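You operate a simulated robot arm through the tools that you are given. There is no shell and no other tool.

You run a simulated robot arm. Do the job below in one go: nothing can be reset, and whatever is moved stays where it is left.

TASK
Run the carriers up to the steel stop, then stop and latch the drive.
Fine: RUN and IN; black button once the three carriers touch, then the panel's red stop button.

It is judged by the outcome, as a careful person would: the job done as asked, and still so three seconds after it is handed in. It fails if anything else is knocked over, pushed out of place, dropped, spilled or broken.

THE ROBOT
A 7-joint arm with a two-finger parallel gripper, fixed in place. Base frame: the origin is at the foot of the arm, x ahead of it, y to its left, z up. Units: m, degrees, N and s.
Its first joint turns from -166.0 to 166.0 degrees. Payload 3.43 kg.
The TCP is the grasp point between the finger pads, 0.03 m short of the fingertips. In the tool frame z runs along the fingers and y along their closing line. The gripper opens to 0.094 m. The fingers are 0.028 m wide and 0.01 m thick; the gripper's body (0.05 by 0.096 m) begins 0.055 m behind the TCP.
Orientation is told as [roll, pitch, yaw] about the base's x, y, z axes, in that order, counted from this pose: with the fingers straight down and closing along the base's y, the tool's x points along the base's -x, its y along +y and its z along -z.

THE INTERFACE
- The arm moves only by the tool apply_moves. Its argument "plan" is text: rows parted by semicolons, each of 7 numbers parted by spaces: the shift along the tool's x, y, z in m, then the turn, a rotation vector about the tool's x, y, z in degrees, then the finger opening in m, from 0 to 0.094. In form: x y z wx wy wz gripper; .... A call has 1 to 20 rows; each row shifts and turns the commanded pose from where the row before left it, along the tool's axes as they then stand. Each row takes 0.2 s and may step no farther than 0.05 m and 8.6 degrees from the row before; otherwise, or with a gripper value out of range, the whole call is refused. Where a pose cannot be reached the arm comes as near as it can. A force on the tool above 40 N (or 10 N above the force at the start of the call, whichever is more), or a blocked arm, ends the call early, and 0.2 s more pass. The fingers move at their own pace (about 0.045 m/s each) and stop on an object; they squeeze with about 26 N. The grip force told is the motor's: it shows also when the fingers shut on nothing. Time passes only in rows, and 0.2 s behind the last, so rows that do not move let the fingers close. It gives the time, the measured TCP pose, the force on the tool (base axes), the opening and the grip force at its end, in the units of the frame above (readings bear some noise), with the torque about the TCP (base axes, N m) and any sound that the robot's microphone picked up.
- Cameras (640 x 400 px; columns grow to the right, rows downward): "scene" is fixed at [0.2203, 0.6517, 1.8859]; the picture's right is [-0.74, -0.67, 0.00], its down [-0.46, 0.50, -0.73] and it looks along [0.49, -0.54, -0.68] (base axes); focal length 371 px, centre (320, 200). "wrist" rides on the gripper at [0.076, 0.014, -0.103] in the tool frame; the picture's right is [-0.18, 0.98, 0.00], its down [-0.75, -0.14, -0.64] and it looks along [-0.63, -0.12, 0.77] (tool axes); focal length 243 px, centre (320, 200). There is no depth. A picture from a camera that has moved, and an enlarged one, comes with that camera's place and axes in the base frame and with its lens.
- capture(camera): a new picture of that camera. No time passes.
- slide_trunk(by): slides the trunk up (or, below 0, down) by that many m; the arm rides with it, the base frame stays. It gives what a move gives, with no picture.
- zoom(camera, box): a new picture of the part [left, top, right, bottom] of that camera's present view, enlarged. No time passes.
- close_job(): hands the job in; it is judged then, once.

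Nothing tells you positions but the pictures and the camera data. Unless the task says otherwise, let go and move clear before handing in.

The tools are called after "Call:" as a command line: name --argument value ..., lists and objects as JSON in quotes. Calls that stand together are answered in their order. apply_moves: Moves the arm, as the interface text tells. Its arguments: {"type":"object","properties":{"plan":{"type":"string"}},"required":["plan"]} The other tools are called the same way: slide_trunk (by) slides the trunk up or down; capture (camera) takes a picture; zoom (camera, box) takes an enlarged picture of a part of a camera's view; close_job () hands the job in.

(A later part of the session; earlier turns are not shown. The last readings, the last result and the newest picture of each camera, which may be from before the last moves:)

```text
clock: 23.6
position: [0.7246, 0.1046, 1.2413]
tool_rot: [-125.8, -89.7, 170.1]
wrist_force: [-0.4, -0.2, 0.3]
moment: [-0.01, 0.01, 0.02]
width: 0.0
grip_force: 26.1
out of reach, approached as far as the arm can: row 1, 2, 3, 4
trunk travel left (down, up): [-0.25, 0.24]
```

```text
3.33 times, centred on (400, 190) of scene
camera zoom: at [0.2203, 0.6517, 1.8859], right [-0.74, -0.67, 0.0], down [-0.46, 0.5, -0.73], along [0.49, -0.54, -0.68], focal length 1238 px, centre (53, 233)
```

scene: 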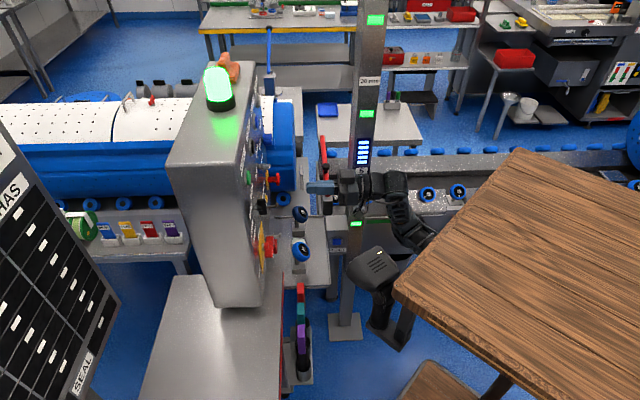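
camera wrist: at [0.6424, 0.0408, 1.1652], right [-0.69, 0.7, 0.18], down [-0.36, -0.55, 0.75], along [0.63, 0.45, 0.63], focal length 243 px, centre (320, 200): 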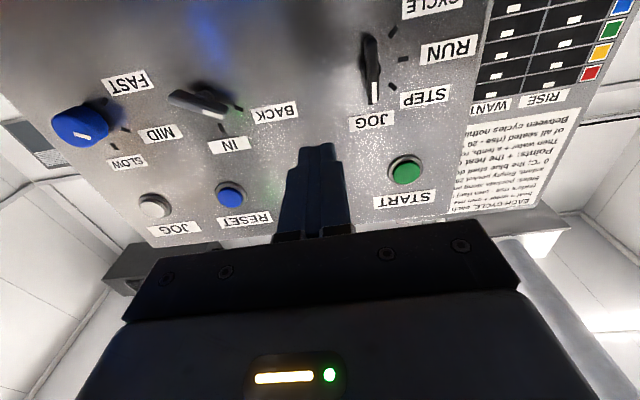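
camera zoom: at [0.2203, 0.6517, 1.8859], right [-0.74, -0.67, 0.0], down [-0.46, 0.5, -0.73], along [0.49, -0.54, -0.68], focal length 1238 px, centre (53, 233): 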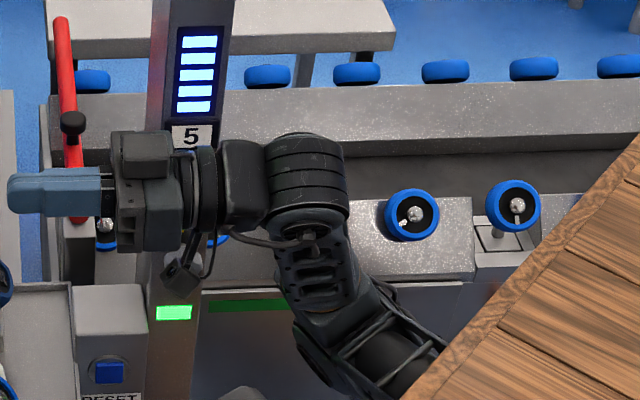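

The mode pointer (white mark) is clearly at JOG and the grey pointer at BACK. Before operating I still want to find the three carriers, so I look at parts of the scene outside the normal frame.

Call:
zoom --camera "scene" --box '[0, 398, 640, 400]'

Call:
zoom --camera "scene" --box '[638, 398, 640, 400]'

Call:
zoom --camera "scene" --box '[0, 0, 640, 2]'

Call:
zoom --camera "scene" --box '[638, 100, 640, 220]'

```text
1.00 times, centred on (320, 399) of scene (not enlarged: the box is as wide or as high as the picture)
camera zoom: at [0.2203, 0.6517, 1.8859], right [-0.74, -0.67, 0.0], down [-0.46, 0.5, -0.73], along [0.49, -0.54, -0.68], focal length 371 px, centre (320, 1)
```

zoom: 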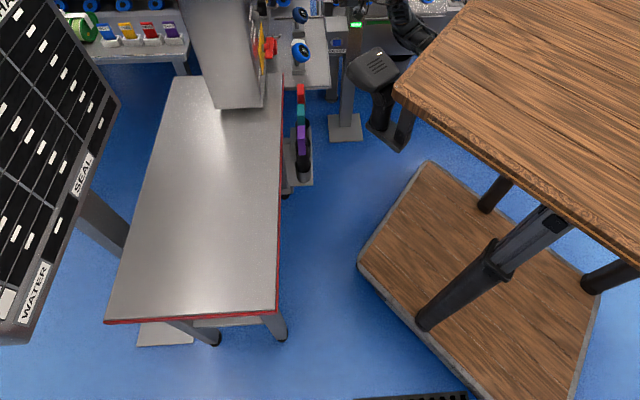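

```text
16.00 times, centred on (639, 399) of scene
camera zoom: at [0.2203, 0.6517, 1.8859], right [-0.74, -0.67, 0.0], down [-0.46, 0.5, -0.73], along [0.49, -0.54, -0.68], focal length 5941 px, centre (-4784, -2984)
```

zoom: 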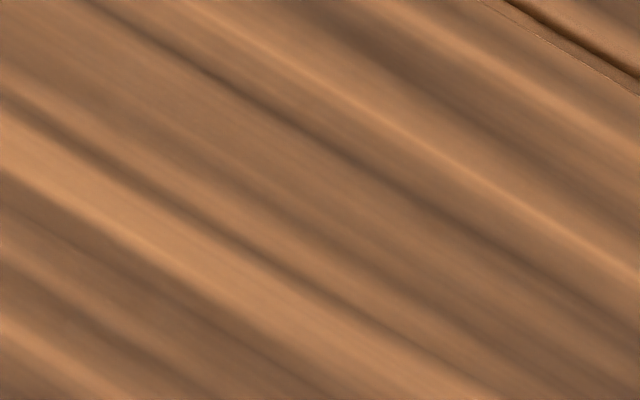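

```text
1.00 times, centred on (320, 1) of scene (not enlarged: the box is as wide or as high as the picture)
camera zoom: at [0.2203, 0.6517, 1.8859], right [-0.74, -0.67, 0.0], down [-0.46, 0.5, -0.73], along [0.49, -0.54, -0.68], focal length 371 px, centre (320, 399)
```

zoom: 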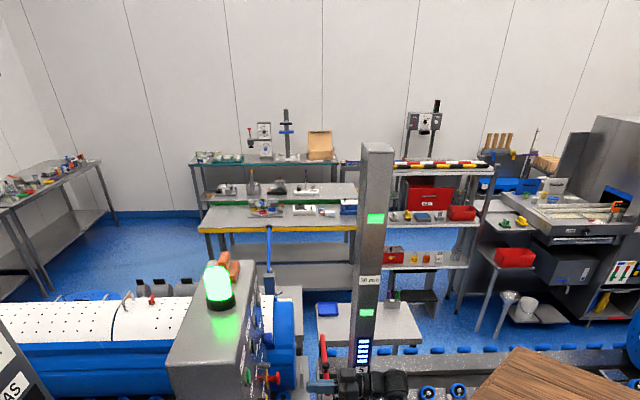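

```text
3.33 times, centred on (639, 160) of scene
camera zoom: at [0.2203, 0.6517, 1.8859], right [-0.74, -0.67, 0.0], down [-0.46, 0.5, -0.73], along [0.49, -0.54, -0.68], focal length 1238 px, centre (-743, 333)
```

zoom: 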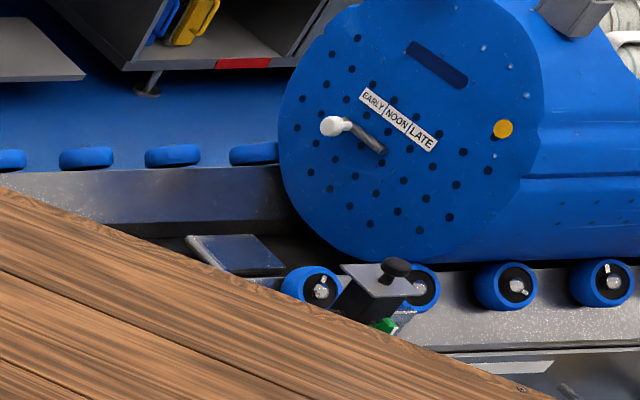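

I'll operate the controls now and watch the line step by step. Mode selector: bar upright, axis at about (0.79–0.81, 0.23, 1.223), face about 4 cm proud; I open the fingers and line up in front of it.

Call:
apply_moves --plan "0.006 0.0151 0.0167 0 0 0 0.05; 0.006 0.0151 0.0167 0 0 0 0.05; 0.006 0.0151 0.0167 0 0 0 0.05; 0 0 0 0 0 0 0.05"

Call:
capture --camera "wrist"

Call:
zoom --camera "scene" --box '[220, 120, 420, 260]'

```text
clock: 24.6
position: [0.7323, 0.1719, 1.224]
tool_rot: [-96.1, -89.9, 140.4]
wrist_force: [-0.5, -0.8, -0.5]
moment: [0.01, -0.01, 0.03]
width: 0.0497
grip_force: 0.0
out of reach, approached as far as the arm can: row 2
trunk travel left (down, up): [-0.25, 0.24]
```

```text
taken
camera wrist: at [0.6504, 0.1093, 1.1477], right [-0.69, 0.7, 0.18], down [-0.36, -0.55, 0.75], along [0.63, 0.45, 0.63], focal length 243 px, centre (320, 200)
```

wrist: 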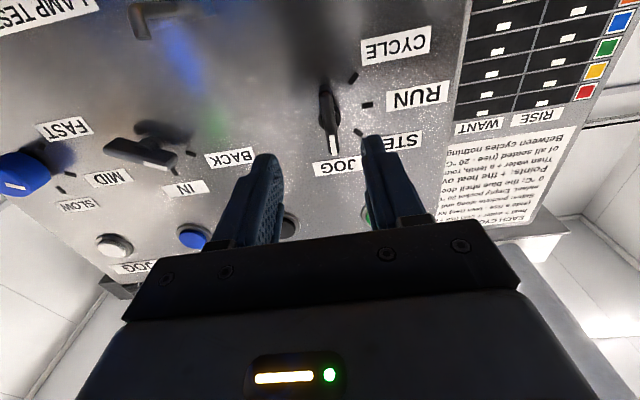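

```text
2.86 times, centred on (320, 190) of scene
camera zoom: at [0.2203, 0.6517, 1.8859], right [-0.74, -0.67, 0.0], down [-0.46, 0.5, -0.73], along [0.49, -0.54, -0.68], focal length 1061 px, centre (320, 229)
```

zoom: 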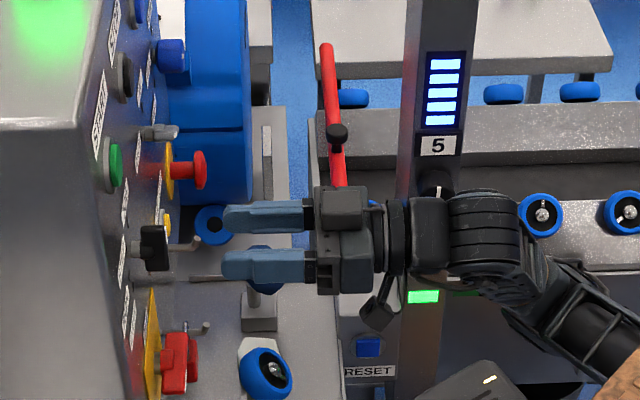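

Call:
zoom --camera "wrist" --box '[270, 60, 400, 170]'

```text
3.64 times, centred on (335, 115) of wrist
camera zoom: at [0.6504, 0.1093, 1.1477], right [-0.69, 0.7, 0.18], down [-0.36, -0.55, 0.75], along [0.63, 0.45, 0.63], focal length 882 px, centre (266, 509)
```

zoom: 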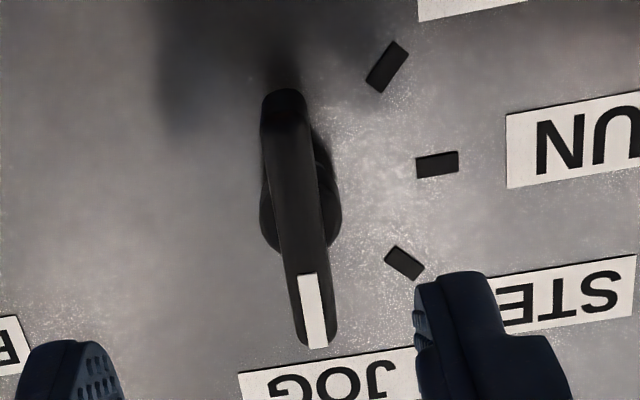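

The bar's centre is at U≈0.389, z≈1.222, about 7 mm left of my tool axis. I correct that and advance so the fingertips straddle the bar.

Call:
apply_moves --plan "0.002 0.0067 0.005 0 0 0 0.05; 0 0 0.015 0 0 0 0.05; 0 0 0.015 0 0 0 0.05; 0 0 0.015 0 0 0 0.05; 0 0 0.013 0 0 0 0.05"

Call:
capture --camera "wrist"

Call:
zoom --camera "scene" --box '[230, 150, 330, 220]'

```text
clock: 25.8
position: [0.7728, 0.2178, 1.2223]
tool_rot: [-96.2, -89.9, 140.6]
wrist_force: [-0.4, 0.1, -0.1]
moment: [0.02, -0.01, -0.01]
width: 0.0498
grip_force: 0.1
trunk travel left (down, up): [-0.25, 0.24]
```

```text
taken
camera wrist: at [0.6902, 0.1559, 1.1467], right [-0.69, 0.7, 0.18], down [-0.36, -0.55, 0.75], along [0.63, 0.45, 0.63], focal length 243 px, centre (320, 200)
```

wrist: 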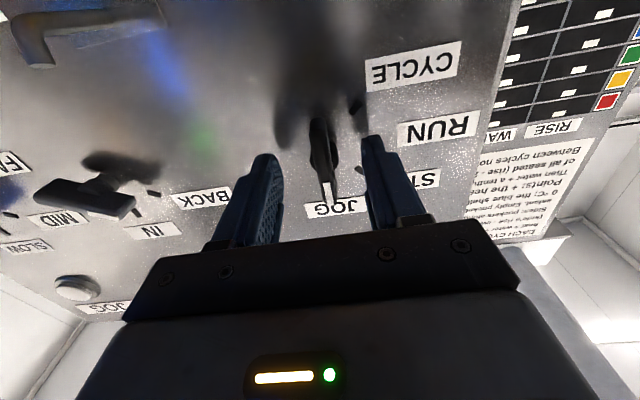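

```text
5.71 times, centred on (280, 185) of scene
camera zoom: at [0.2203, 0.6517, 1.8859], right [-0.74, -0.67, 0.0], down [-0.46, 0.5, -0.73], along [0.49, -0.54, -0.68], focal length 2122 px, centre (549, 286)
```

zoom: 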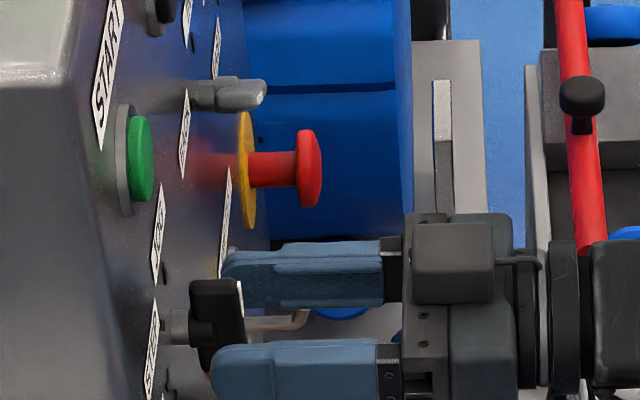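

Call:
apply_moves --plan "0 0 0.003 0 0 0 0.0; 0 0 0 0 0 0 0.0; 0 0 0 0 0 0 0.0; 0 0 0 0 0 0 0.0; 0 0 0 0 0 0 0.0"

Call:
zoom --camera "scene" --box '[230, 150, 330, 220]'

Call:
capture --camera "wrist"

```text
clock: 27.0
position: [0.7736, 0.2224, 1.2228]
tool_rot: [-92.2, -89.8, 136.8]
wrist_force: [-12.2, 12.7, -0.5]
moment: [0.1, -0.15, 0.72]
width: 0.019
grip_force: 45.0
trunk travel left (down, up): [-0.25, 0.24]
```

```text
5.71 times, centred on (280, 185) of scene
camera zoom: at [0.2203, 0.6517, 1.8859], right [-0.74, -0.67, 0.0], down [-0.46, 0.5, -0.73], along [0.49, -0.54, -0.68], focal length 2122 px, centre (549, 286)
```

zoom: 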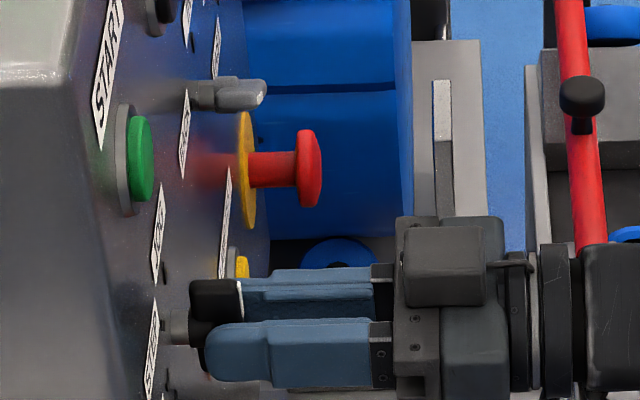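

```text
taken
camera wrist: at [0.6916, 0.1597, 1.1465], right [-0.69, 0.7, 0.18], down [-0.36, -0.55, 0.75], along [0.63, 0.46, 0.63], focal length 243 px, centre (320, 200)
```

wrist: 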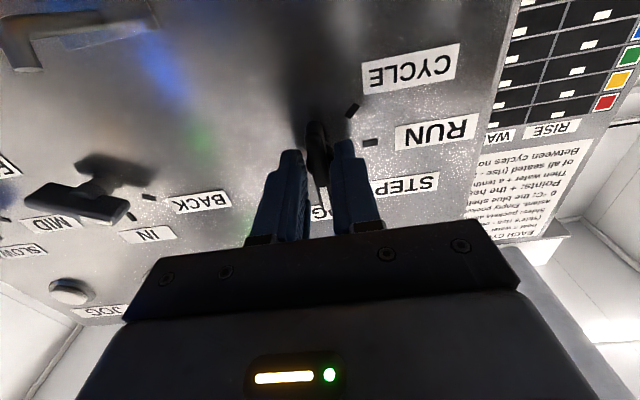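

The fingers hold the bar (19 mm) with a small sideways load, as the knob axis is ~3 mm left of my line. I shift to relieve that and begin turning counter-clockwise towards RUN.

Call:
apply_moves --plan "0 0.0027 0 0 0 0 0.0; 0 0 0 0 0 -6 0.0; 0 0 0 0 0 -8 0.0; 0 0 0 0 0 -8 0.0"

Call:
capture --camera "wrist"

```text
clock: 28.0
position: [0.7751, 0.2215, 1.2215]
tool_rot: [-90.0, -67.8, 134.2]
wrist_force: [-6.8, -0.1, -3.4]
moment: [-0.17, 0.13, 0.24]
width: 0.0186
grip_force: 44.9
trunk travel left (down, up): [-0.25, 0.24]
```

```text
taken
camera wrist: at [0.7124, 0.1384, 1.147], right [-0.68, 0.7, -0.2], down [-0.57, -0.34, 0.75], along [0.46, 0.63, 0.63], focal length 243 px, centre (320, 200)
```

wrist: 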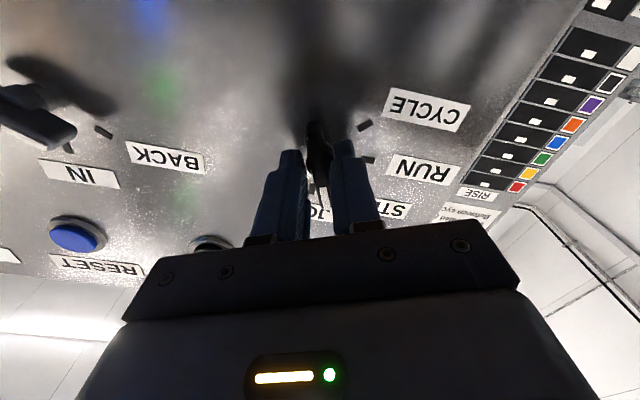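

Call:
apply_moves --plan "0 0 0 0 0 -8 0.0; 0 0 0 0 0 -8 0.0; 0 0 0 0 0 -8 0.0; 0 0 0 0 0 -8 0.0"

Call:
capture --camera "wrist"

Call:
zoom --camera "scene" --box '[220, 120, 420, 260]'

```text
clock: 29.0
position: [0.775, 0.2214, 1.2235]
tool_rot: [-90.1, -35.7, 134.1]
wrist_force: [-3.5, -21.3, 0.8]
moment: [-0.2, 0.22, -0.56]
width: 0.0187
grip_force: 44.7
trunk travel left (down, up): [-0.25, 0.24]
```

```text
taken
camera wrist: at [0.7394, 0.1107, 1.1676], right [-0.5, 0.52, -0.69], down [-0.83, -0.07, 0.55], along [0.24, 0.85, 0.47], focal length 243 px, centre (320, 200)
```

wrist: 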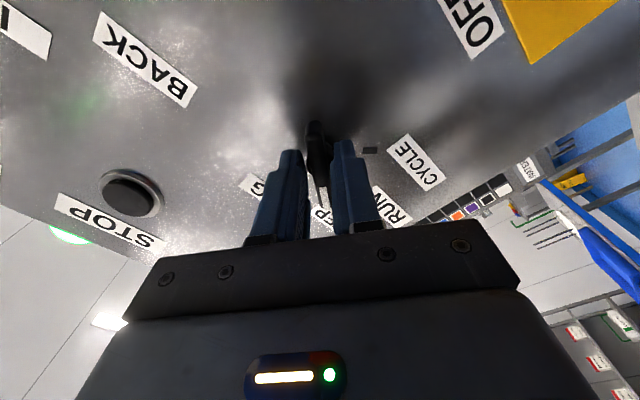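

```text
2.86 times, centred on (320, 190) of scene
camera zoom: at [0.2203, 0.6517, 1.8859], right [-0.74, -0.67, 0.0], down [-0.46, 0.5, -0.73], along [0.49, -0.54, -0.68], focal length 1061 px, centre (320, 229)
```

zoom: 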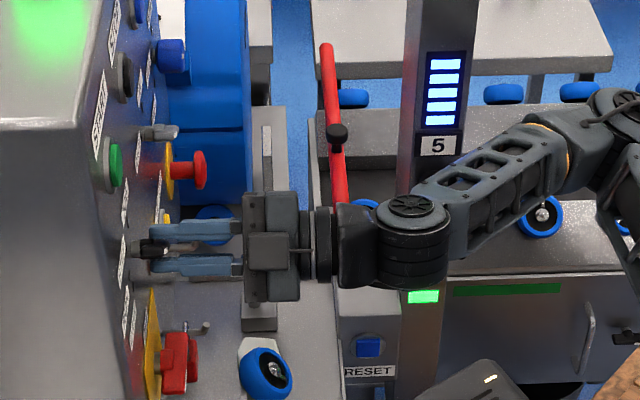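

Call:
apply_moves --plan "0 0 0 0 0 -8 0.0; 0 0 0 0 0 -8 0.0"

Call:
capture --camera "scene"

```text
clock: 29.6
position: [0.7752, 0.2211, 1.2234]
tool_rot: [-90.2, -19.9, 134.1]
wrist_force: [11.5, -18.1, 14.2]
moment: [0.27, -0.2, -0.37]
width: 0.0187
grip_force: 45.0
trunk travel left (down, up): [-0.25, 0.24]
```

```text
taken
```

scene: 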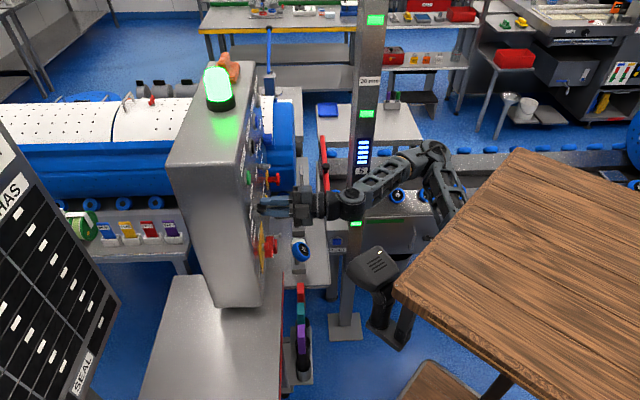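

Call:
apply_moves --plan "0.0012 -0.0026 0 0 0 0 0.0; 0 0 0 0 0 -7 0.0; 0 0 0 0 0 -7 0.0; 0 0 0 0 0 -6 0.0; 0 0 0 0 0 0 0.0"

Call:
capture --camera "wrist"

Call:
zoom --camera "scene" --box '[230, 150, 330, 220]'

```text
clock: 30.6
position: [0.7755, 0.2214, 1.2253]
tool_rot: [-88.4, -4.8, 133.9]
wrist_force: [10.6, 3.8, -9.8]
moment: [-0.07, 0.03, -0.6]
width: 0.0188
grip_force: 44.5
out of reach, approached as far as the arm can: row 3, 4
trunk travel left (down, up): [-0.25, 0.24]
stopped in row 4: the force on the tool passed its limit at 52 N (the readings are from after the stop); the commanded pose is now the measured one
```

```text
taken
camera wrist: at [0.7538, 0.0951, 1.2082], right [-0.2, 0.17, -0.96], down [-0.97, 0.09, 0.22], along [0.12, 0.98, 0.15], focal length 243 px, centre (320, 200)
```

wrist: 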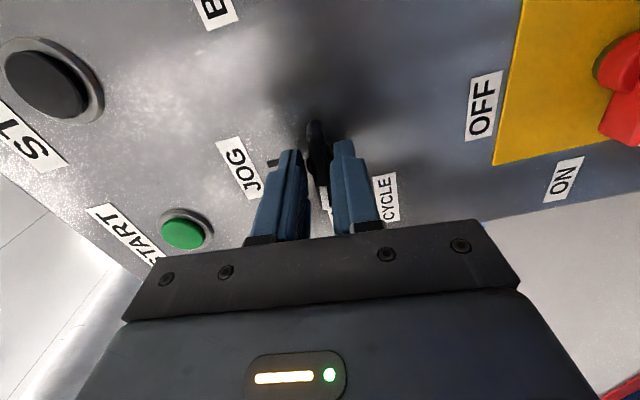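

```text
5.71 times, centred on (280, 185) of scene
camera zoom: at [0.2203, 0.6517, 1.8859], right [-0.74, -0.67, 0.0], down [-0.46, 0.5, -0.73], along [0.49, -0.54, -0.68], focal length 2122 px, centre (549, 286)
```

zoom: 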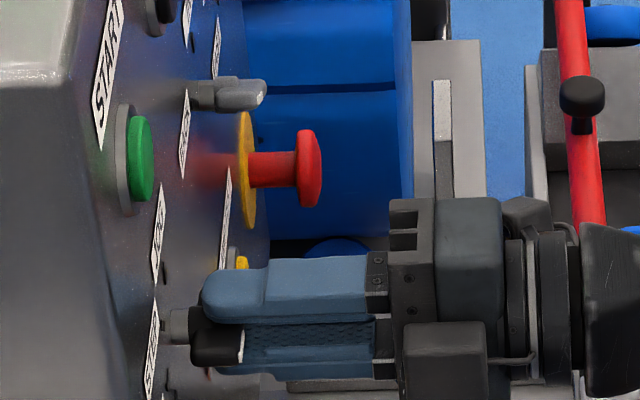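

The selector has been turned about 85°. I let go and back off to see where its pointer settles.

Call:
apply_moves --plan "0 0 0 0 0 0 0.05; 0 0 0 0 0 0 0.05; 0 0 0 0 0 0 0.05; 0 0 -0.02 0 0 0 0.05; 0 0 -0.02 0 0 0 0.05; 0 0 -0.02 0 0 0 0.05"

Call:
capture --camera "wrist"

Call:
zoom --camera "wrist" --box '[240, 80, 420, 220]'

```text
clock: 31.9
position: [0.7329, 0.1788, 1.2291]
tool_rot: [-88.6, -4.6, 134.0]
wrist_force: [0.6, -0.6, -0.7]
moment: [0.02, 0.01, 0.01]
width: 0.0498
grip_force: 0.1
trunk travel left (down, up): [-0.25, 0.24]
```

```text
taken
camera wrist: at [0.7113, 0.0515, 1.2112], right [-0.2, 0.17, -0.96], down [-0.97, 0.09, 0.22], along [0.12, 0.98, 0.15], focal length 243 px, centre (320, 200)
```

wrist: 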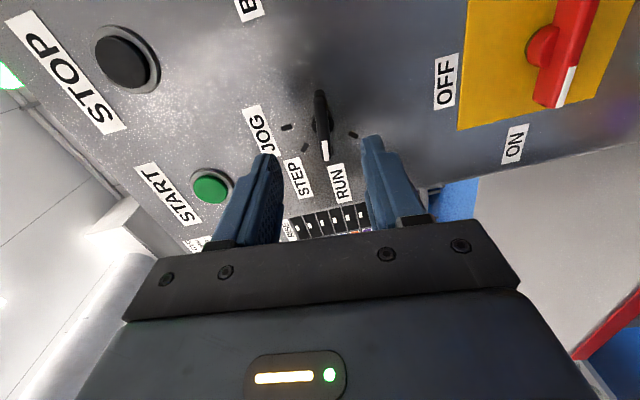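

```text
2.86 times, centred on (330, 150) of wrist
camera zoom: at [0.7113, 0.0515, 1.2112], right [-0.2, 0.17, -0.96], down [-0.97, 0.09, 0.22], along [0.12, 0.98, 0.15], focal length 693 px, centre (291, 343)
```

zoom: 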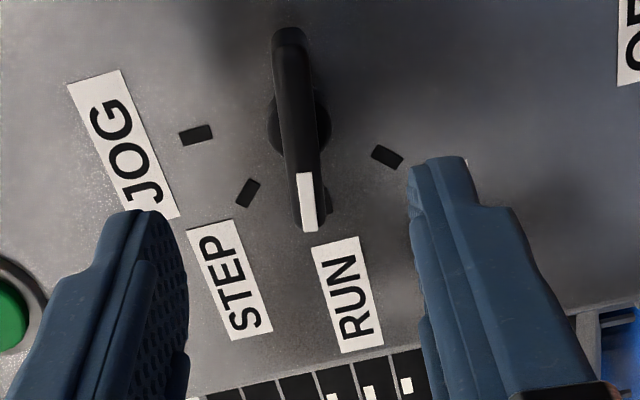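

The selector now points at RUN. Next is the grey direction selector to the right; I rotate the tool to match its slant and move across, keeping clear of the post.

Call:
apply_moves --plan "0 0 0 0 0 8.3 0.05; 0 0 0 0 0 8.3 0.05; 0 0 0 0 0 8.0 0.05; 0.0312 -0.0164 0 0 0 0 0.05; 0.0312 -0.0164 0 0 0 0 0.05"

Call:
capture --camera "wrist"

Call:
capture --camera "scene"

```text
clock: 33.1
position: [0.7826, 0.1304, 1.2267]
tool_rot: [-88.3, -29.3, 133.5]
wrist_force: [-0.3, 0.8, 0.0]
moment: [-0.01, -0.02, 0.01]
width: 0.05
grip_force: 0.0
trunk travel left (down, up): [-0.25, 0.24]
```

```text
taken
camera wrist: at [0.7499, 0.0139, 1.1797], right [-0.46, 0.45, -0.77], down [-0.86, -0.02, 0.51], along [0.21, 0.89, 0.39], focal length 243 px, centre (320, 200)
```

wrist: 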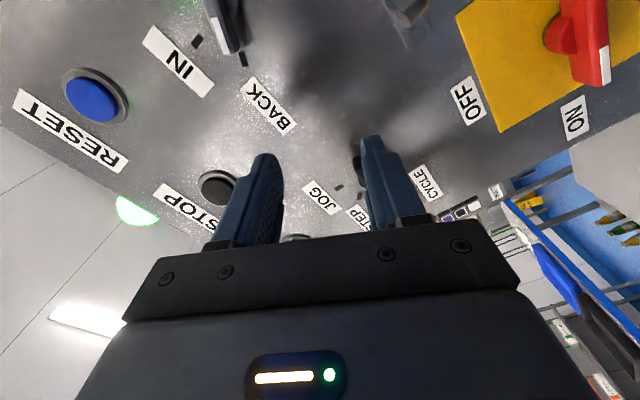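

```text
taken
```

scene: 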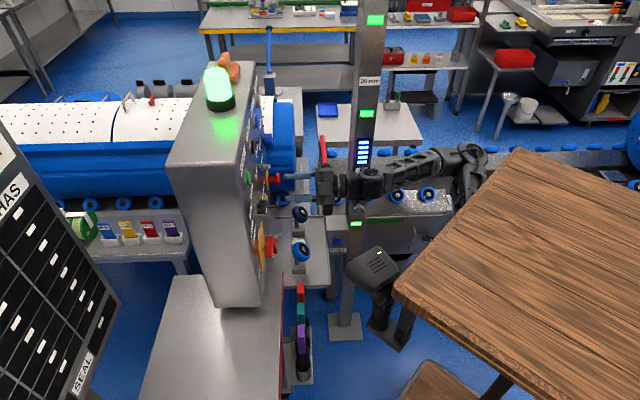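

Call:
apply_moves --plan "0.0312 -0.0164 0 0 0 0 0.05; 0.0312 -0.0164 0 0 0 0 0.05; 0.0312 -0.0164 0 0 0 0 0.05"

Call:
capture --camera "wrist"

Call:
zoom --camera "wrist" --box '[240, 60, 420, 200]'

Call:
zoom --camera "scene" --box '[220, 100, 420, 240]'

```text
clock: 34.0
position: [0.8553, 0.0531, 1.2254]
tool_rot: [-88.4, -29.3, 133.4]
wrist_force: [0.7, 0.6, 0.3]
moment: [-0.03, 0.0, -0.03]
width: 0.0499
grip_force: 0.1
trunk travel left (down, up): [-0.25, 0.24]
```

```text
taken
camera wrist: at [0.8231, -0.063, 1.1787], right [-0.46, 0.45, -0.77], down [-0.86, -0.02, 0.51], along [0.21, 0.89, 0.39], focal length 243 px, centre (320, 200)
```

wrist: 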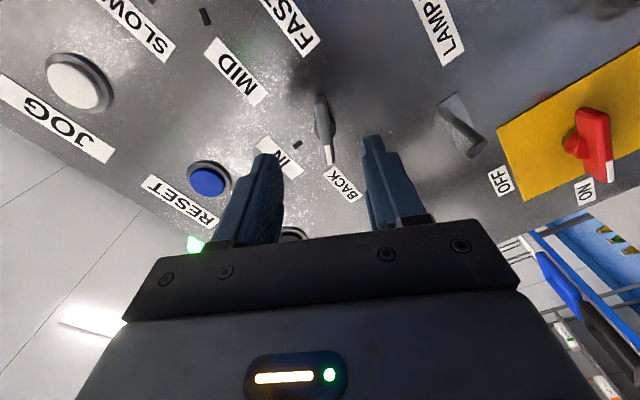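

```text
2.86 times, centred on (330, 130) of wrist
camera zoom: at [0.8231, -0.063, 1.1787], right [-0.46, 0.45, -0.77], down [-0.86, -0.02, 0.51], along [0.21, 0.89, 0.39], focal length 693 px, centre (291, 400)
```

zoom: 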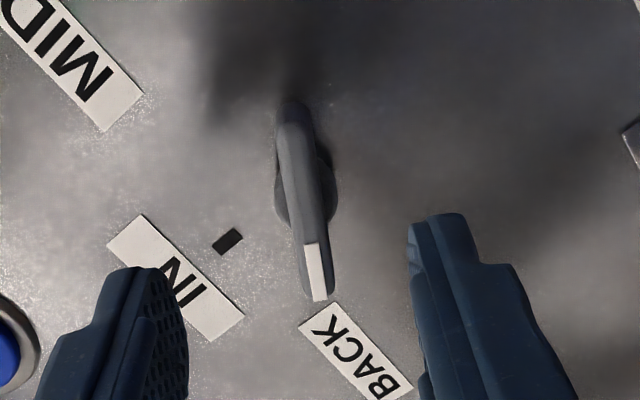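

```text
2.86 times, centred on (320, 170) of scene
camera zoom: at [0.2203, 0.6517, 1.8859], right [-0.74, -0.67, 0.0], down [-0.46, 0.5, -0.73], along [0.49, -0.54, -0.68], focal length 1061 px, centre (320, 286)
```

zoom: 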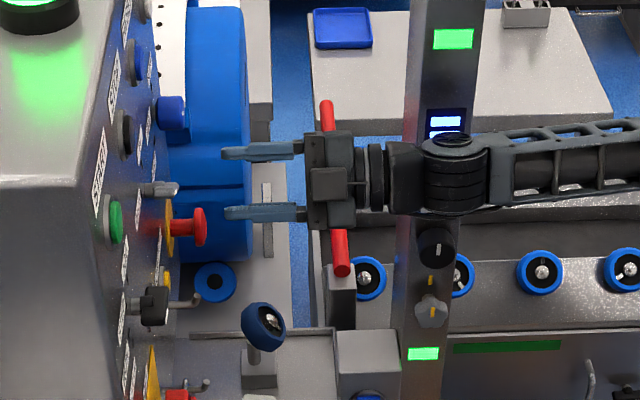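

The grey bar is nearly in line with my fingers, 4 mm off the tool axis. I correct and advance over it.

Call:
apply_moves --plan "-0.0027 0.0036 0.005 0 0 0 0.05; 0 0 0.015 0 0 0 0.05; 0 0 0.015 0 0 0 0.05; 0 0 0.015 0 0 0 0.05; 0 0 0.011 0 0 0 0.05; 0 0 0 0 0 0 0.05"

Call:
zoom --camera "wrist" --box '[240, 80, 420, 240]'

Call:
zoom --camera "scene" --box '[240, 130, 340, 200]'

```text
clock: 35.4
position: [0.8944, 0.0992, 1.2219]
tool_rot: [-88.5, -29.2, 133.4]
wrist_force: [0.2, -0.1, 0.0]
moment: [0.04, -0.04, -0.02]
width: 0.05
grip_force: 0.1
trunk travel left (down, up): [-0.25, 0.24]
```

```text
2.50 times, centred on (330, 160) of wrist
camera zoom: at [0.8623, -0.0172, 1.1759], right [-0.46, 0.45, -0.77], down [-0.86, -0.02, 0.51], along [0.21, 0.89, 0.39], focal length 606 px, centre (295, 300)
```

zoom: 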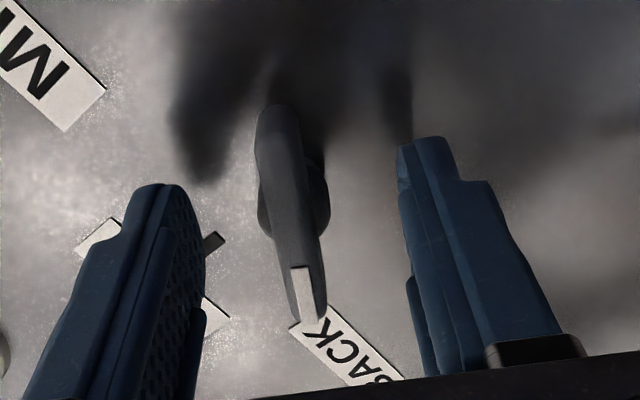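

```text
5.71 times, centred on (290, 165) of scene
camera zoom: at [0.2203, 0.6517, 1.8859], right [-0.74, -0.67, 0.0], down [-0.46, 0.5, -0.73], along [0.49, -0.54, -0.68], focal length 2122 px, centre (491, 400)
```

zoom: 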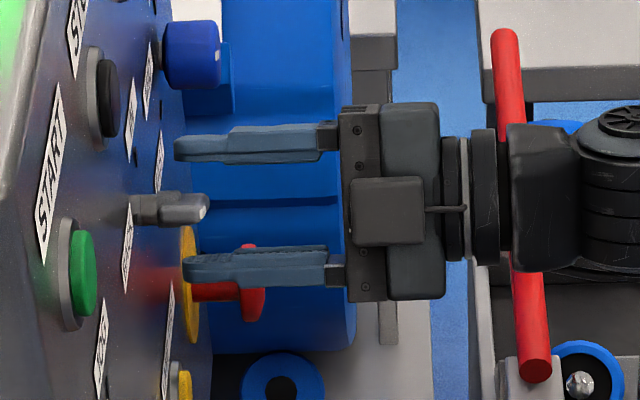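

Call:
apply_moves --plan "0 0 0.002 0 0 0 0.0; 0 0 0 0 0 0 0.0; 0 0 0 0 0 0 0.0; 0 0 0 0 0 0 0.0; 0 0 0 0 0 0 0.0"

Call:
zoom --camera "wrist" --box '[240, 80, 420, 240]'

```text
clock: 36.5
position: [0.8962, 0.1003, 1.2228]
tool_rot: [-88.6, -29.1, 133.4]
wrist_force: [14.1, 1.7, 18.7]
moment: [0.48, -0.4, -0.38]
width: 0.0187
grip_force: 45.1
trunk travel left (down, up): [-0.25, 0.24]
```

```text
2.50 times, centred on (330, 160) of wrist
camera zoom: at [0.8637, -0.0165, 1.1765], right [-0.46, 0.45, -0.77], down [-0.86, -0.02, 0.5], along [0.21, 0.89, 0.39], focal length 606 px, centre (295, 300)
```

zoom: 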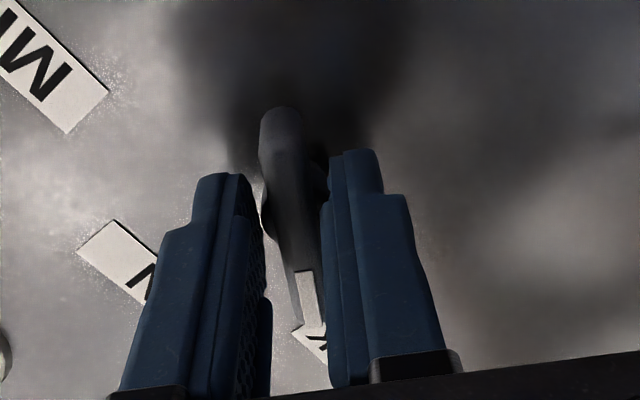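

Call:
apply_moves --plan "0 -0.0025 0 0 0 0 0.0; 0 0 0 0 0 7.5 0.0; 0 0 0 0 0 7.5 0.0; 0 0 0 0 0 7.5 0.0"

Call:
capture --camera "scene"

```text
clock: 37.5
position: [0.8953, 0.1001, 1.2228]
tool_rot: [-87.6, -51.9, 132.4]
wrist_force: [-13.9, -4.0, -10.0]
moment: [0.46, -0.55, 0.92]
width: 0.0188
grip_force: 45.0
trunk travel left (down, up): [-0.25, 0.24]
```

```text
taken
```

scene: 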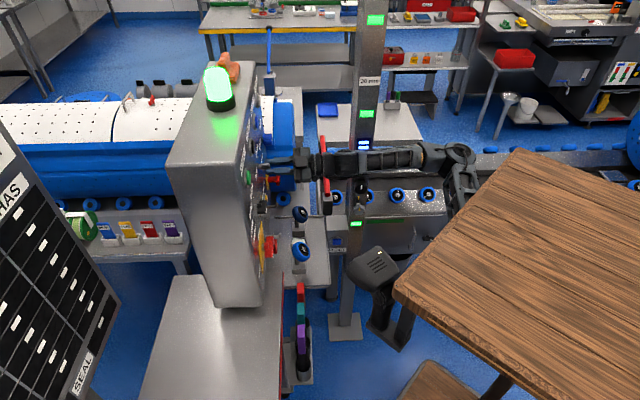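

Call:
apply_moves --plan "0 0 0 0 0 7.5 0.0; 0 0 0 0 0 7.5 0.0; 0 0 0 0 0 7.5 0.0"

Call:
capture --camera "wrist"

Call:
zoom --camera "scene" --box '[220, 100, 500, 260]'

```text
clock: 38.2
position: [0.8952, 0.1015, 1.2223]
tool_rot: [-85.6, -68.8, 130.5]
wrist_force: [-10.7, -4.4, -5.6]
moment: [0.16, -0.19, 0.21]
width: 0.0187
grip_force: 45.0
trunk travel left (down, up): [-0.25, 0.24]
stopped in row 3: the force on the tool passed its limit at 41 N (the readings are from after the stop); the commanded pose is now the measured one
```

```text
taken
camera wrist: at [0.8306, 0.0164, 1.1487], right [-0.69, 0.7, -0.18], down [-0.54, -0.34, 0.77], along [0.48, 0.63, 0.61], focal length 243 px, centre (320, 200)
```

wrist: 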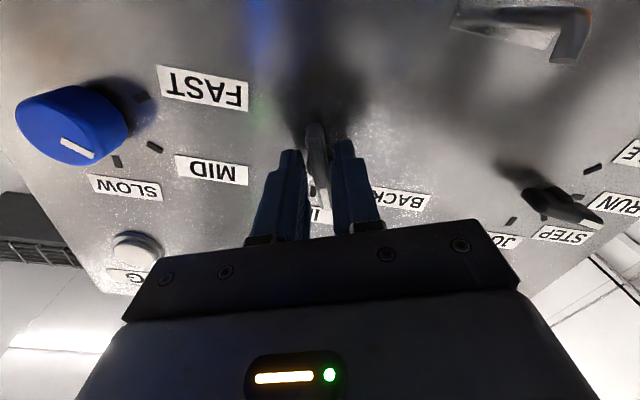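

```text
2.29 times, centred on (360, 180) of scene
camera zoom: at [0.2203, 0.6517, 1.8859], right [-0.74, -0.67, 0.0], down [-0.46, 0.5, -0.73], along [0.49, -0.54, -0.68], focal length 849 px, centre (229, 246)
```

zoom: 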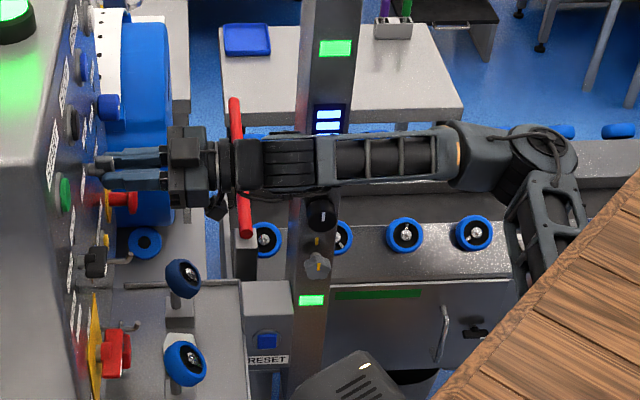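

The turn stopped on force with about 20° to go. I open the fingers a little and see where the pointer rests before re-gripping.

Call:
apply_moves --plan "0 0 0 0 0 0 0.045; 0 0 0 0 0 0 0.045; 0 0 0 0 0 0 0.045"

Call:
capture --camera "wrist"

Call:
zoom --camera "wrist" --box '[240, 80, 420, 240]'

```text
clock: 39.0
position: [0.8959, 0.1006, 1.2224]
tool_rot: [-85.7, -68.6, 130.4]
wrist_force: [-0.4, -0.4, 0.7]
moment: [0.0, 0.01, 0.0]
width: 0.0451
grip_force: 0.1
trunk travel left (down, up): [-0.25, 0.24]
```

```text
taken
camera wrist: at [0.8313, 0.0162, 1.1488], right [-0.69, 0.7, -0.18], down [-0.54, -0.33, 0.77], along [0.48, 0.63, 0.61], focal length 243 px, centre (320, 200)
```

wrist: 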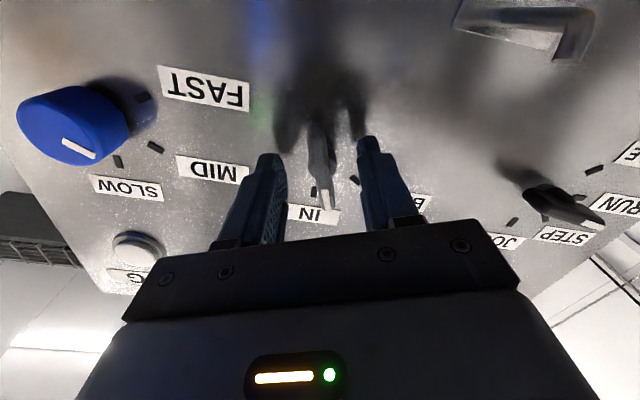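

```text
2.50 times, centred on (330, 160) of wrist
camera zoom: at [0.8313, 0.0162, 1.1488], right [-0.69, 0.7, -0.18], down [-0.54, -0.33, 0.77], along [0.48, 0.63, 0.61], focal length 606 px, centre (295, 300)
```

zoom: 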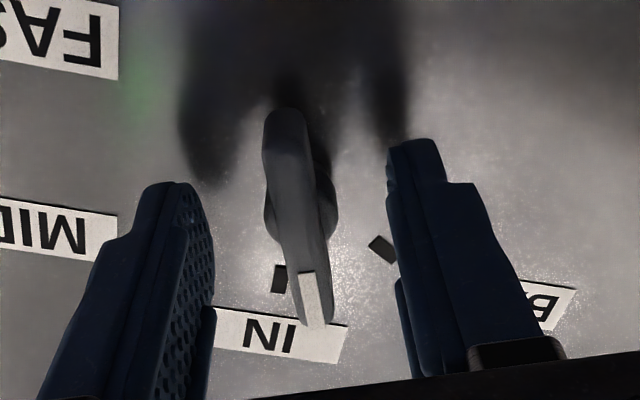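

The pointer rests between BACK and IN, about 20° short, so it does not snap by itself. I recentre on the knob axis, grip again and finish the turn to IN.

Call:
apply_moves --plan "0.004 0.0015 0 0 0 0 0.045; 0 0 0 0 0 0 0.0; 0 0 0 0 0 0 0.0; 0 0 0 0 0 0 0.0; 0 0 0 0 0 0 0.0"

```text
clock: 40.2
position: [0.8969, 0.1005, 1.2169]
tool_rot: [-85.6, -68.7, 130.5]
wrist_force: [3.4, 0.5, 2.5]
moment: [0.0, 0.06, -0.23]
width: 0.0184
grip_force: 45.3
trunk travel left (down, up): [-0.25, 0.24]
```

Call:
apply_moves --plan "0 0 0 0 0 5 0.0; 0 0 0 0 0 5 0.0; 0 0 0 0 0 5 0.0; 0 0 0 0 0 5 0.0"

Call:
capture --camera "wrist"

```text
clock: 41.2
position: [0.8942, 0.1023, 1.2166]
tool_rot: [-32.3, -88.0, 77.0]
wrist_force: [-14.3, 6.5, -13.0]
moment: [0.24, -0.38, 0.58]
width: 0.0187
grip_force: 44.6
trunk travel left (down, up): [-0.25, 0.24]
```

```text
taken
camera wrist: at [0.8115, 0.0369, 1.1436], right [-0.69, 0.7, 0.17], down [-0.35, -0.53, 0.77], along [0.63, 0.48, 0.61], focal length 243 px, centre (320, 200)
```

wrist: 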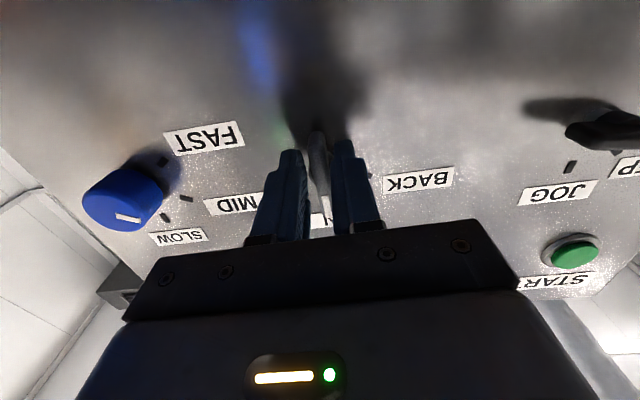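

Call:
apply_moves --plan "0 0 0 0 0 2 0.0; 0 0 0 0 0 0 0.05; 0 0 0 0 0 0 0.05; 0 0 0 0 0 0 0.05; 0 0 -0.02 0 0 0 0.05; 0 0 -0.02 0 0 0 0.05; 0 0 -0.02 0 0 0 0.05"

Call:
zoom --camera "wrist" --box '[230, 60, 430, 200]'

Call:
capture --camera "wrist"

Call:
capture --camera "scene"

```text
clock: 42.9
position: [0.8522, 0.059, 1.2226]
tool_rot: [27.5, -88.2, 16.9]
wrist_force: [-0.6, 0.0, -0.5]
moment: [0.0, 0.0, -0.01]
width: 0.0498
grip_force: 0.0
trunk travel left (down, up): [-0.25, 0.24]
```

```text
2.86 times, centred on (330, 130) of wrist
camera zoom: at [0.7667, -0.0045, 1.1488], right [-0.68, 0.7, 0.2], down [-0.34, -0.54, 0.77], along [0.65, 0.46, 0.61], focal length 693 px, centre (291, 400)
```

zoom: 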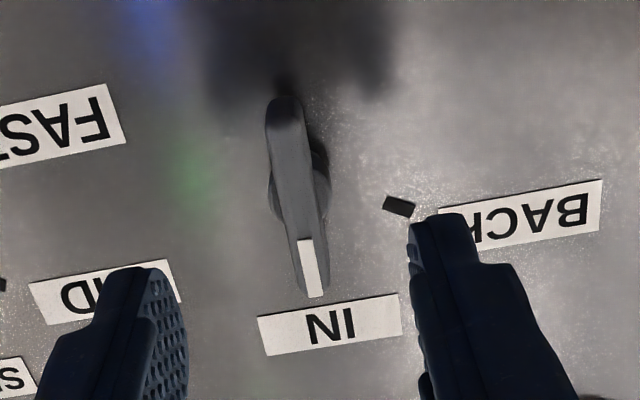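

```text
taken
camera wrist: at [0.7667, -0.0045, 1.1488], right [-0.68, 0.7, 0.2], down [-0.34, -0.54, 0.77], along [0.65, 0.46, 0.61], focal length 243 px, centre (320, 200)
```

wrist: 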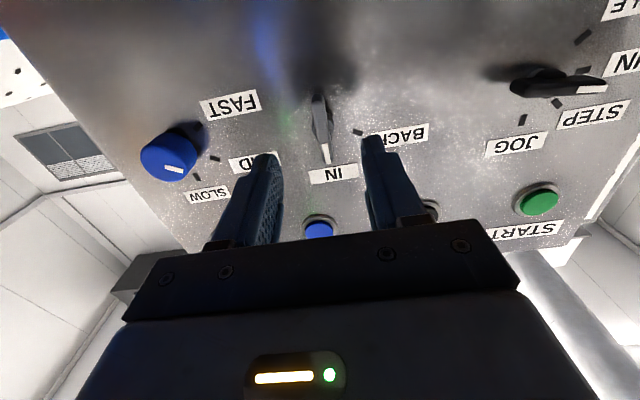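

```text
taken
```

scene: 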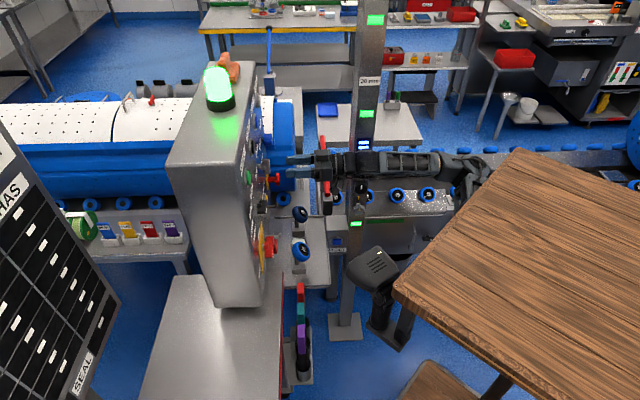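

Direction is at IN. Now I look at the speed knob setting and locate the START and STOP buttons more precisely.

Call:
zoom --camera "wrist" --box '[130, 80, 250, 210]'

Call:
zoom --camera "wrist" --box '[480, 60, 640, 250]'

Call:
zoom --camera "scene" --box '[230, 90, 310, 200]'

```text
3.08 times, centred on (190, 145) of wrist
camera zoom: at [0.7667, -0.0045, 1.1488], right [-0.68, 0.7, 0.2], down [-0.34, -0.54, 0.77], along [0.65, 0.46, 0.61], focal length 746 px, centre (720, 369)
```

zoom: 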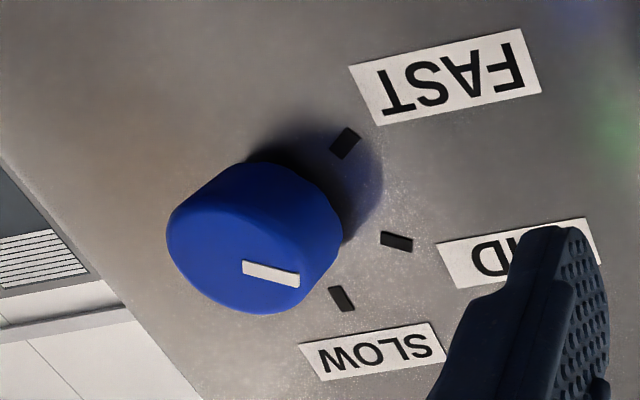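

```text
2.11 times, centred on (560, 155) of wrist
camera zoom: at [0.7667, -0.0045, 1.1488], right [-0.68, 0.7, 0.2], down [-0.34, -0.54, 0.77], along [0.65, 0.46, 0.61], focal length 511 px, centre (-185, 295)
```

zoom: 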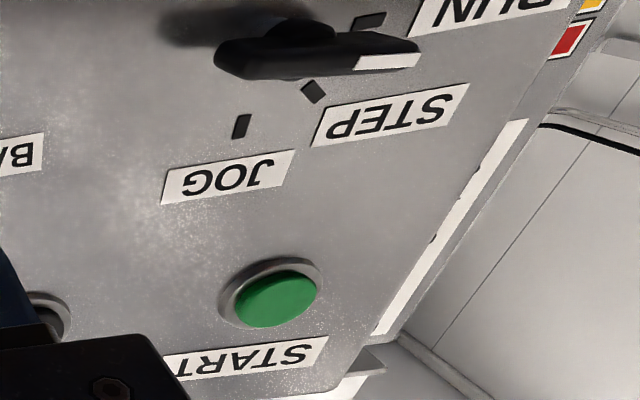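

```text
3.64 times, centred on (270, 145) of scene
camera zoom: at [0.2203, 0.6517, 1.8859], right [-0.74, -0.67, 0.0], down [-0.46, 0.5, -0.73], along [0.49, -0.54, -0.68], focal length 1350 px, centre (502, 400)
```

zoom: 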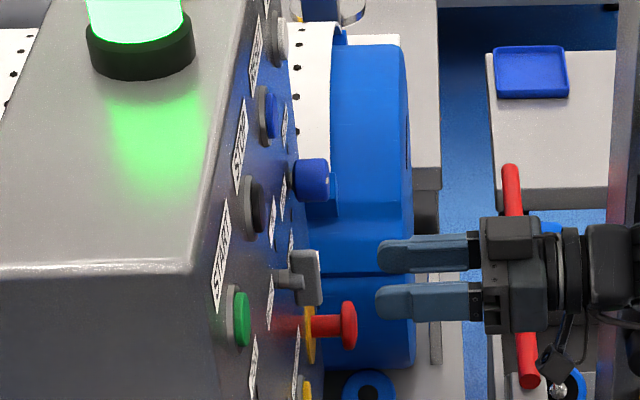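

The speed knob is at MID; I leave it. START is at about U 0.35, z 1.354 and STOP at U 0.47, z 1.357; I close the fingers and move up in front of START.

Call:
apply_moves --plan "0 0 0 0 0 -2 0; -0.022 0.035 0 0 0 0 0; -0.022 0.035 0 0 0 0 0; -0.022 0.035 0 0 0 0 0; -0.022 0.035 0 0 0 0 0; -0.022 0.035 0 0 0 0 0; -0.022 0.033 0 0 0 0 0"

Call:
capture --camera "wrist"

Call:
capture --camera "scene"

```text
clock: 44.5
position: [0.705, 0.2111, 1.3463]
tool_rot: [-36.3, -88.0, 80.5]
wrist_force: [0.3, -0.6, 0.1]
moment: [0.01, -0.03, 0.01]
width: 0.0001
grip_force: 26.1
trunk travel left (down, up): [-0.25, 0.24]
```

```text
taken
camera wrist: at [0.6216, 0.1457, 1.2732], right [-0.69, 0.71, 0.16], down [-0.36, -0.52, 0.77], along [0.63, 0.47, 0.61], focal length 243 px, centre (320, 200)
```

wrist: 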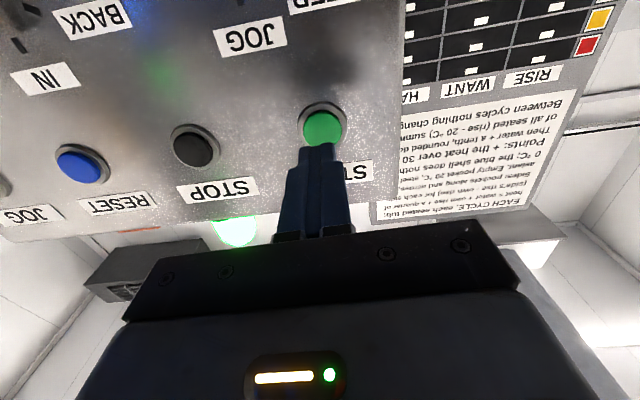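

```text
taken
```

scene: 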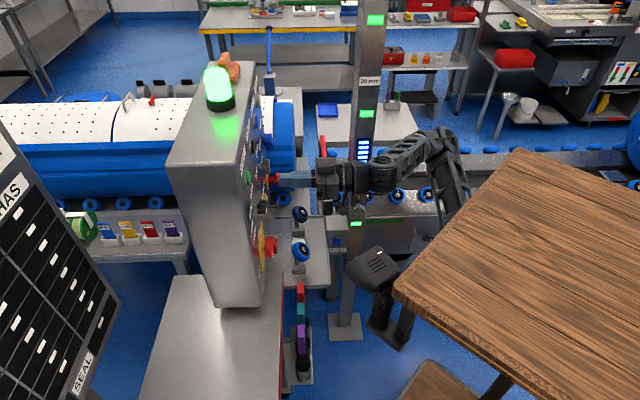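

The START button is right ahead, about 8 mm above my axis. I take baseline pictures of the line, then align and advance to just short of the button.

Call:
apply_moves --plan "-0.0077 0.0005 0 0 0 0 0; 0 0 0.015 0 0 0 0; 0 0 0.015 0 0 0 0; 0 0 0.015 0 0 0 0; 0 0 0.012 0 0 0 0"

Call:
zoom --camera "scene" --box '[230, 130, 310, 200]'

Call:
zoom --camera "scene" --box '[0, 60, 170, 215]'

Call:
zoom --camera "scene" --box '[638, 0, 640, 400]'

Call:
capture --camera "wrist"

```text
clock: 45.6
position: [0.7469, 0.2543, 1.3535]
tool_rot: [-37.8, -88.0, 82.3]
wrist_force: [-0.1, 0.5, -0.2]
moment: [0.01, 0.03, 0.01]
width: 0.0001
grip_force: 26.2
trunk travel left (down, up): [-0.25, 0.24]
```

```text
5.71 times, centred on (270, 165) of scene
camera zoom: at [0.2203, 0.6517, 1.8859], right [-0.74, -0.67, 0.0], down [-0.46, 0.5, -0.73], along [0.49, -0.54, -0.68], focal length 2122 px, centre (606, 400)
```

zoom: 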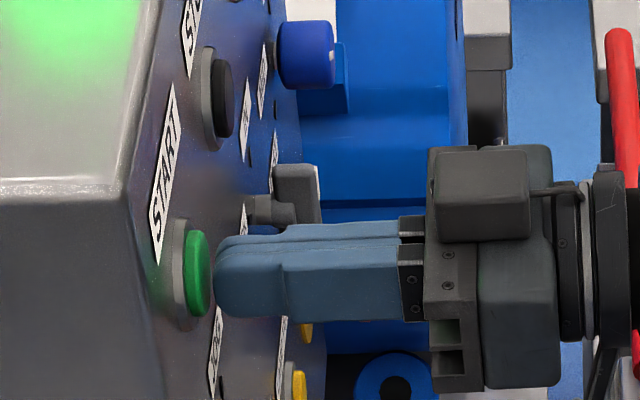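

```text
2.58 times, centred on (85, 138) of scene
camera zoom: at [0.2203, 0.6517, 1.8859], right [-0.74, -0.67, 0.0], down [-0.46, 0.5, -0.73], along [0.49, -0.54, -0.68], focal length 958 px, centre (926, 361)
```

zoom: 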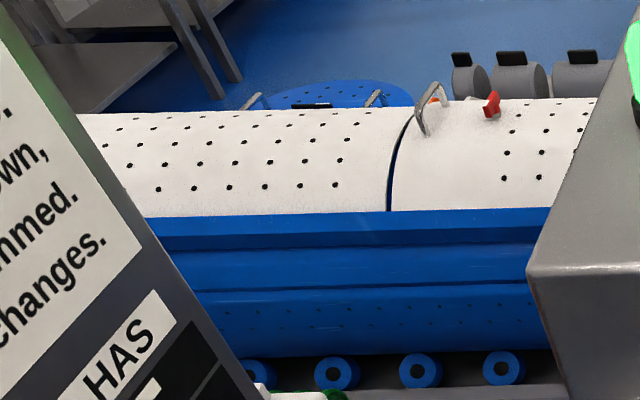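

```text
1.00 times, centred on (639, 200) of scene (not enlarged: the box is as wide or as high as the picture)
camera zoom: at [0.2203, 0.6517, 1.8859], right [-0.74, -0.67, 0.0], down [-0.46, 0.5, -0.73], along [0.49, -0.54, -0.68], focal length 371 px, centre (1, 200)
```

zoom: 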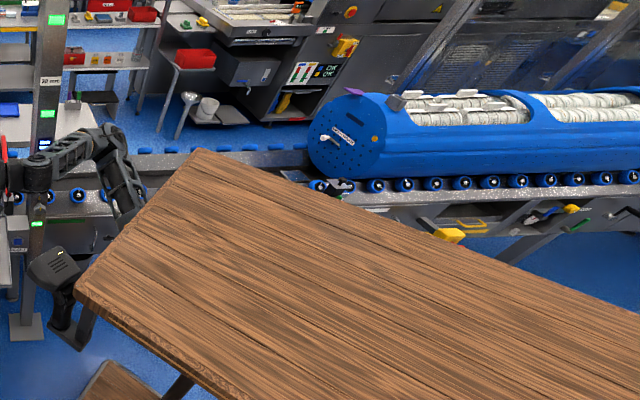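

```text
taken
camera wrist: at [0.6643, 0.1879, 1.2802], right [-0.69, 0.71, 0.16], down [-0.36, -0.52, 0.77], along [0.63, 0.47, 0.61], focal length 243 px, centre (320, 200)
```

wrist: 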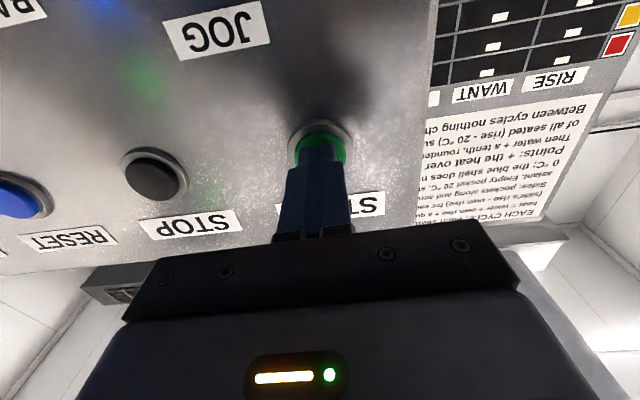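

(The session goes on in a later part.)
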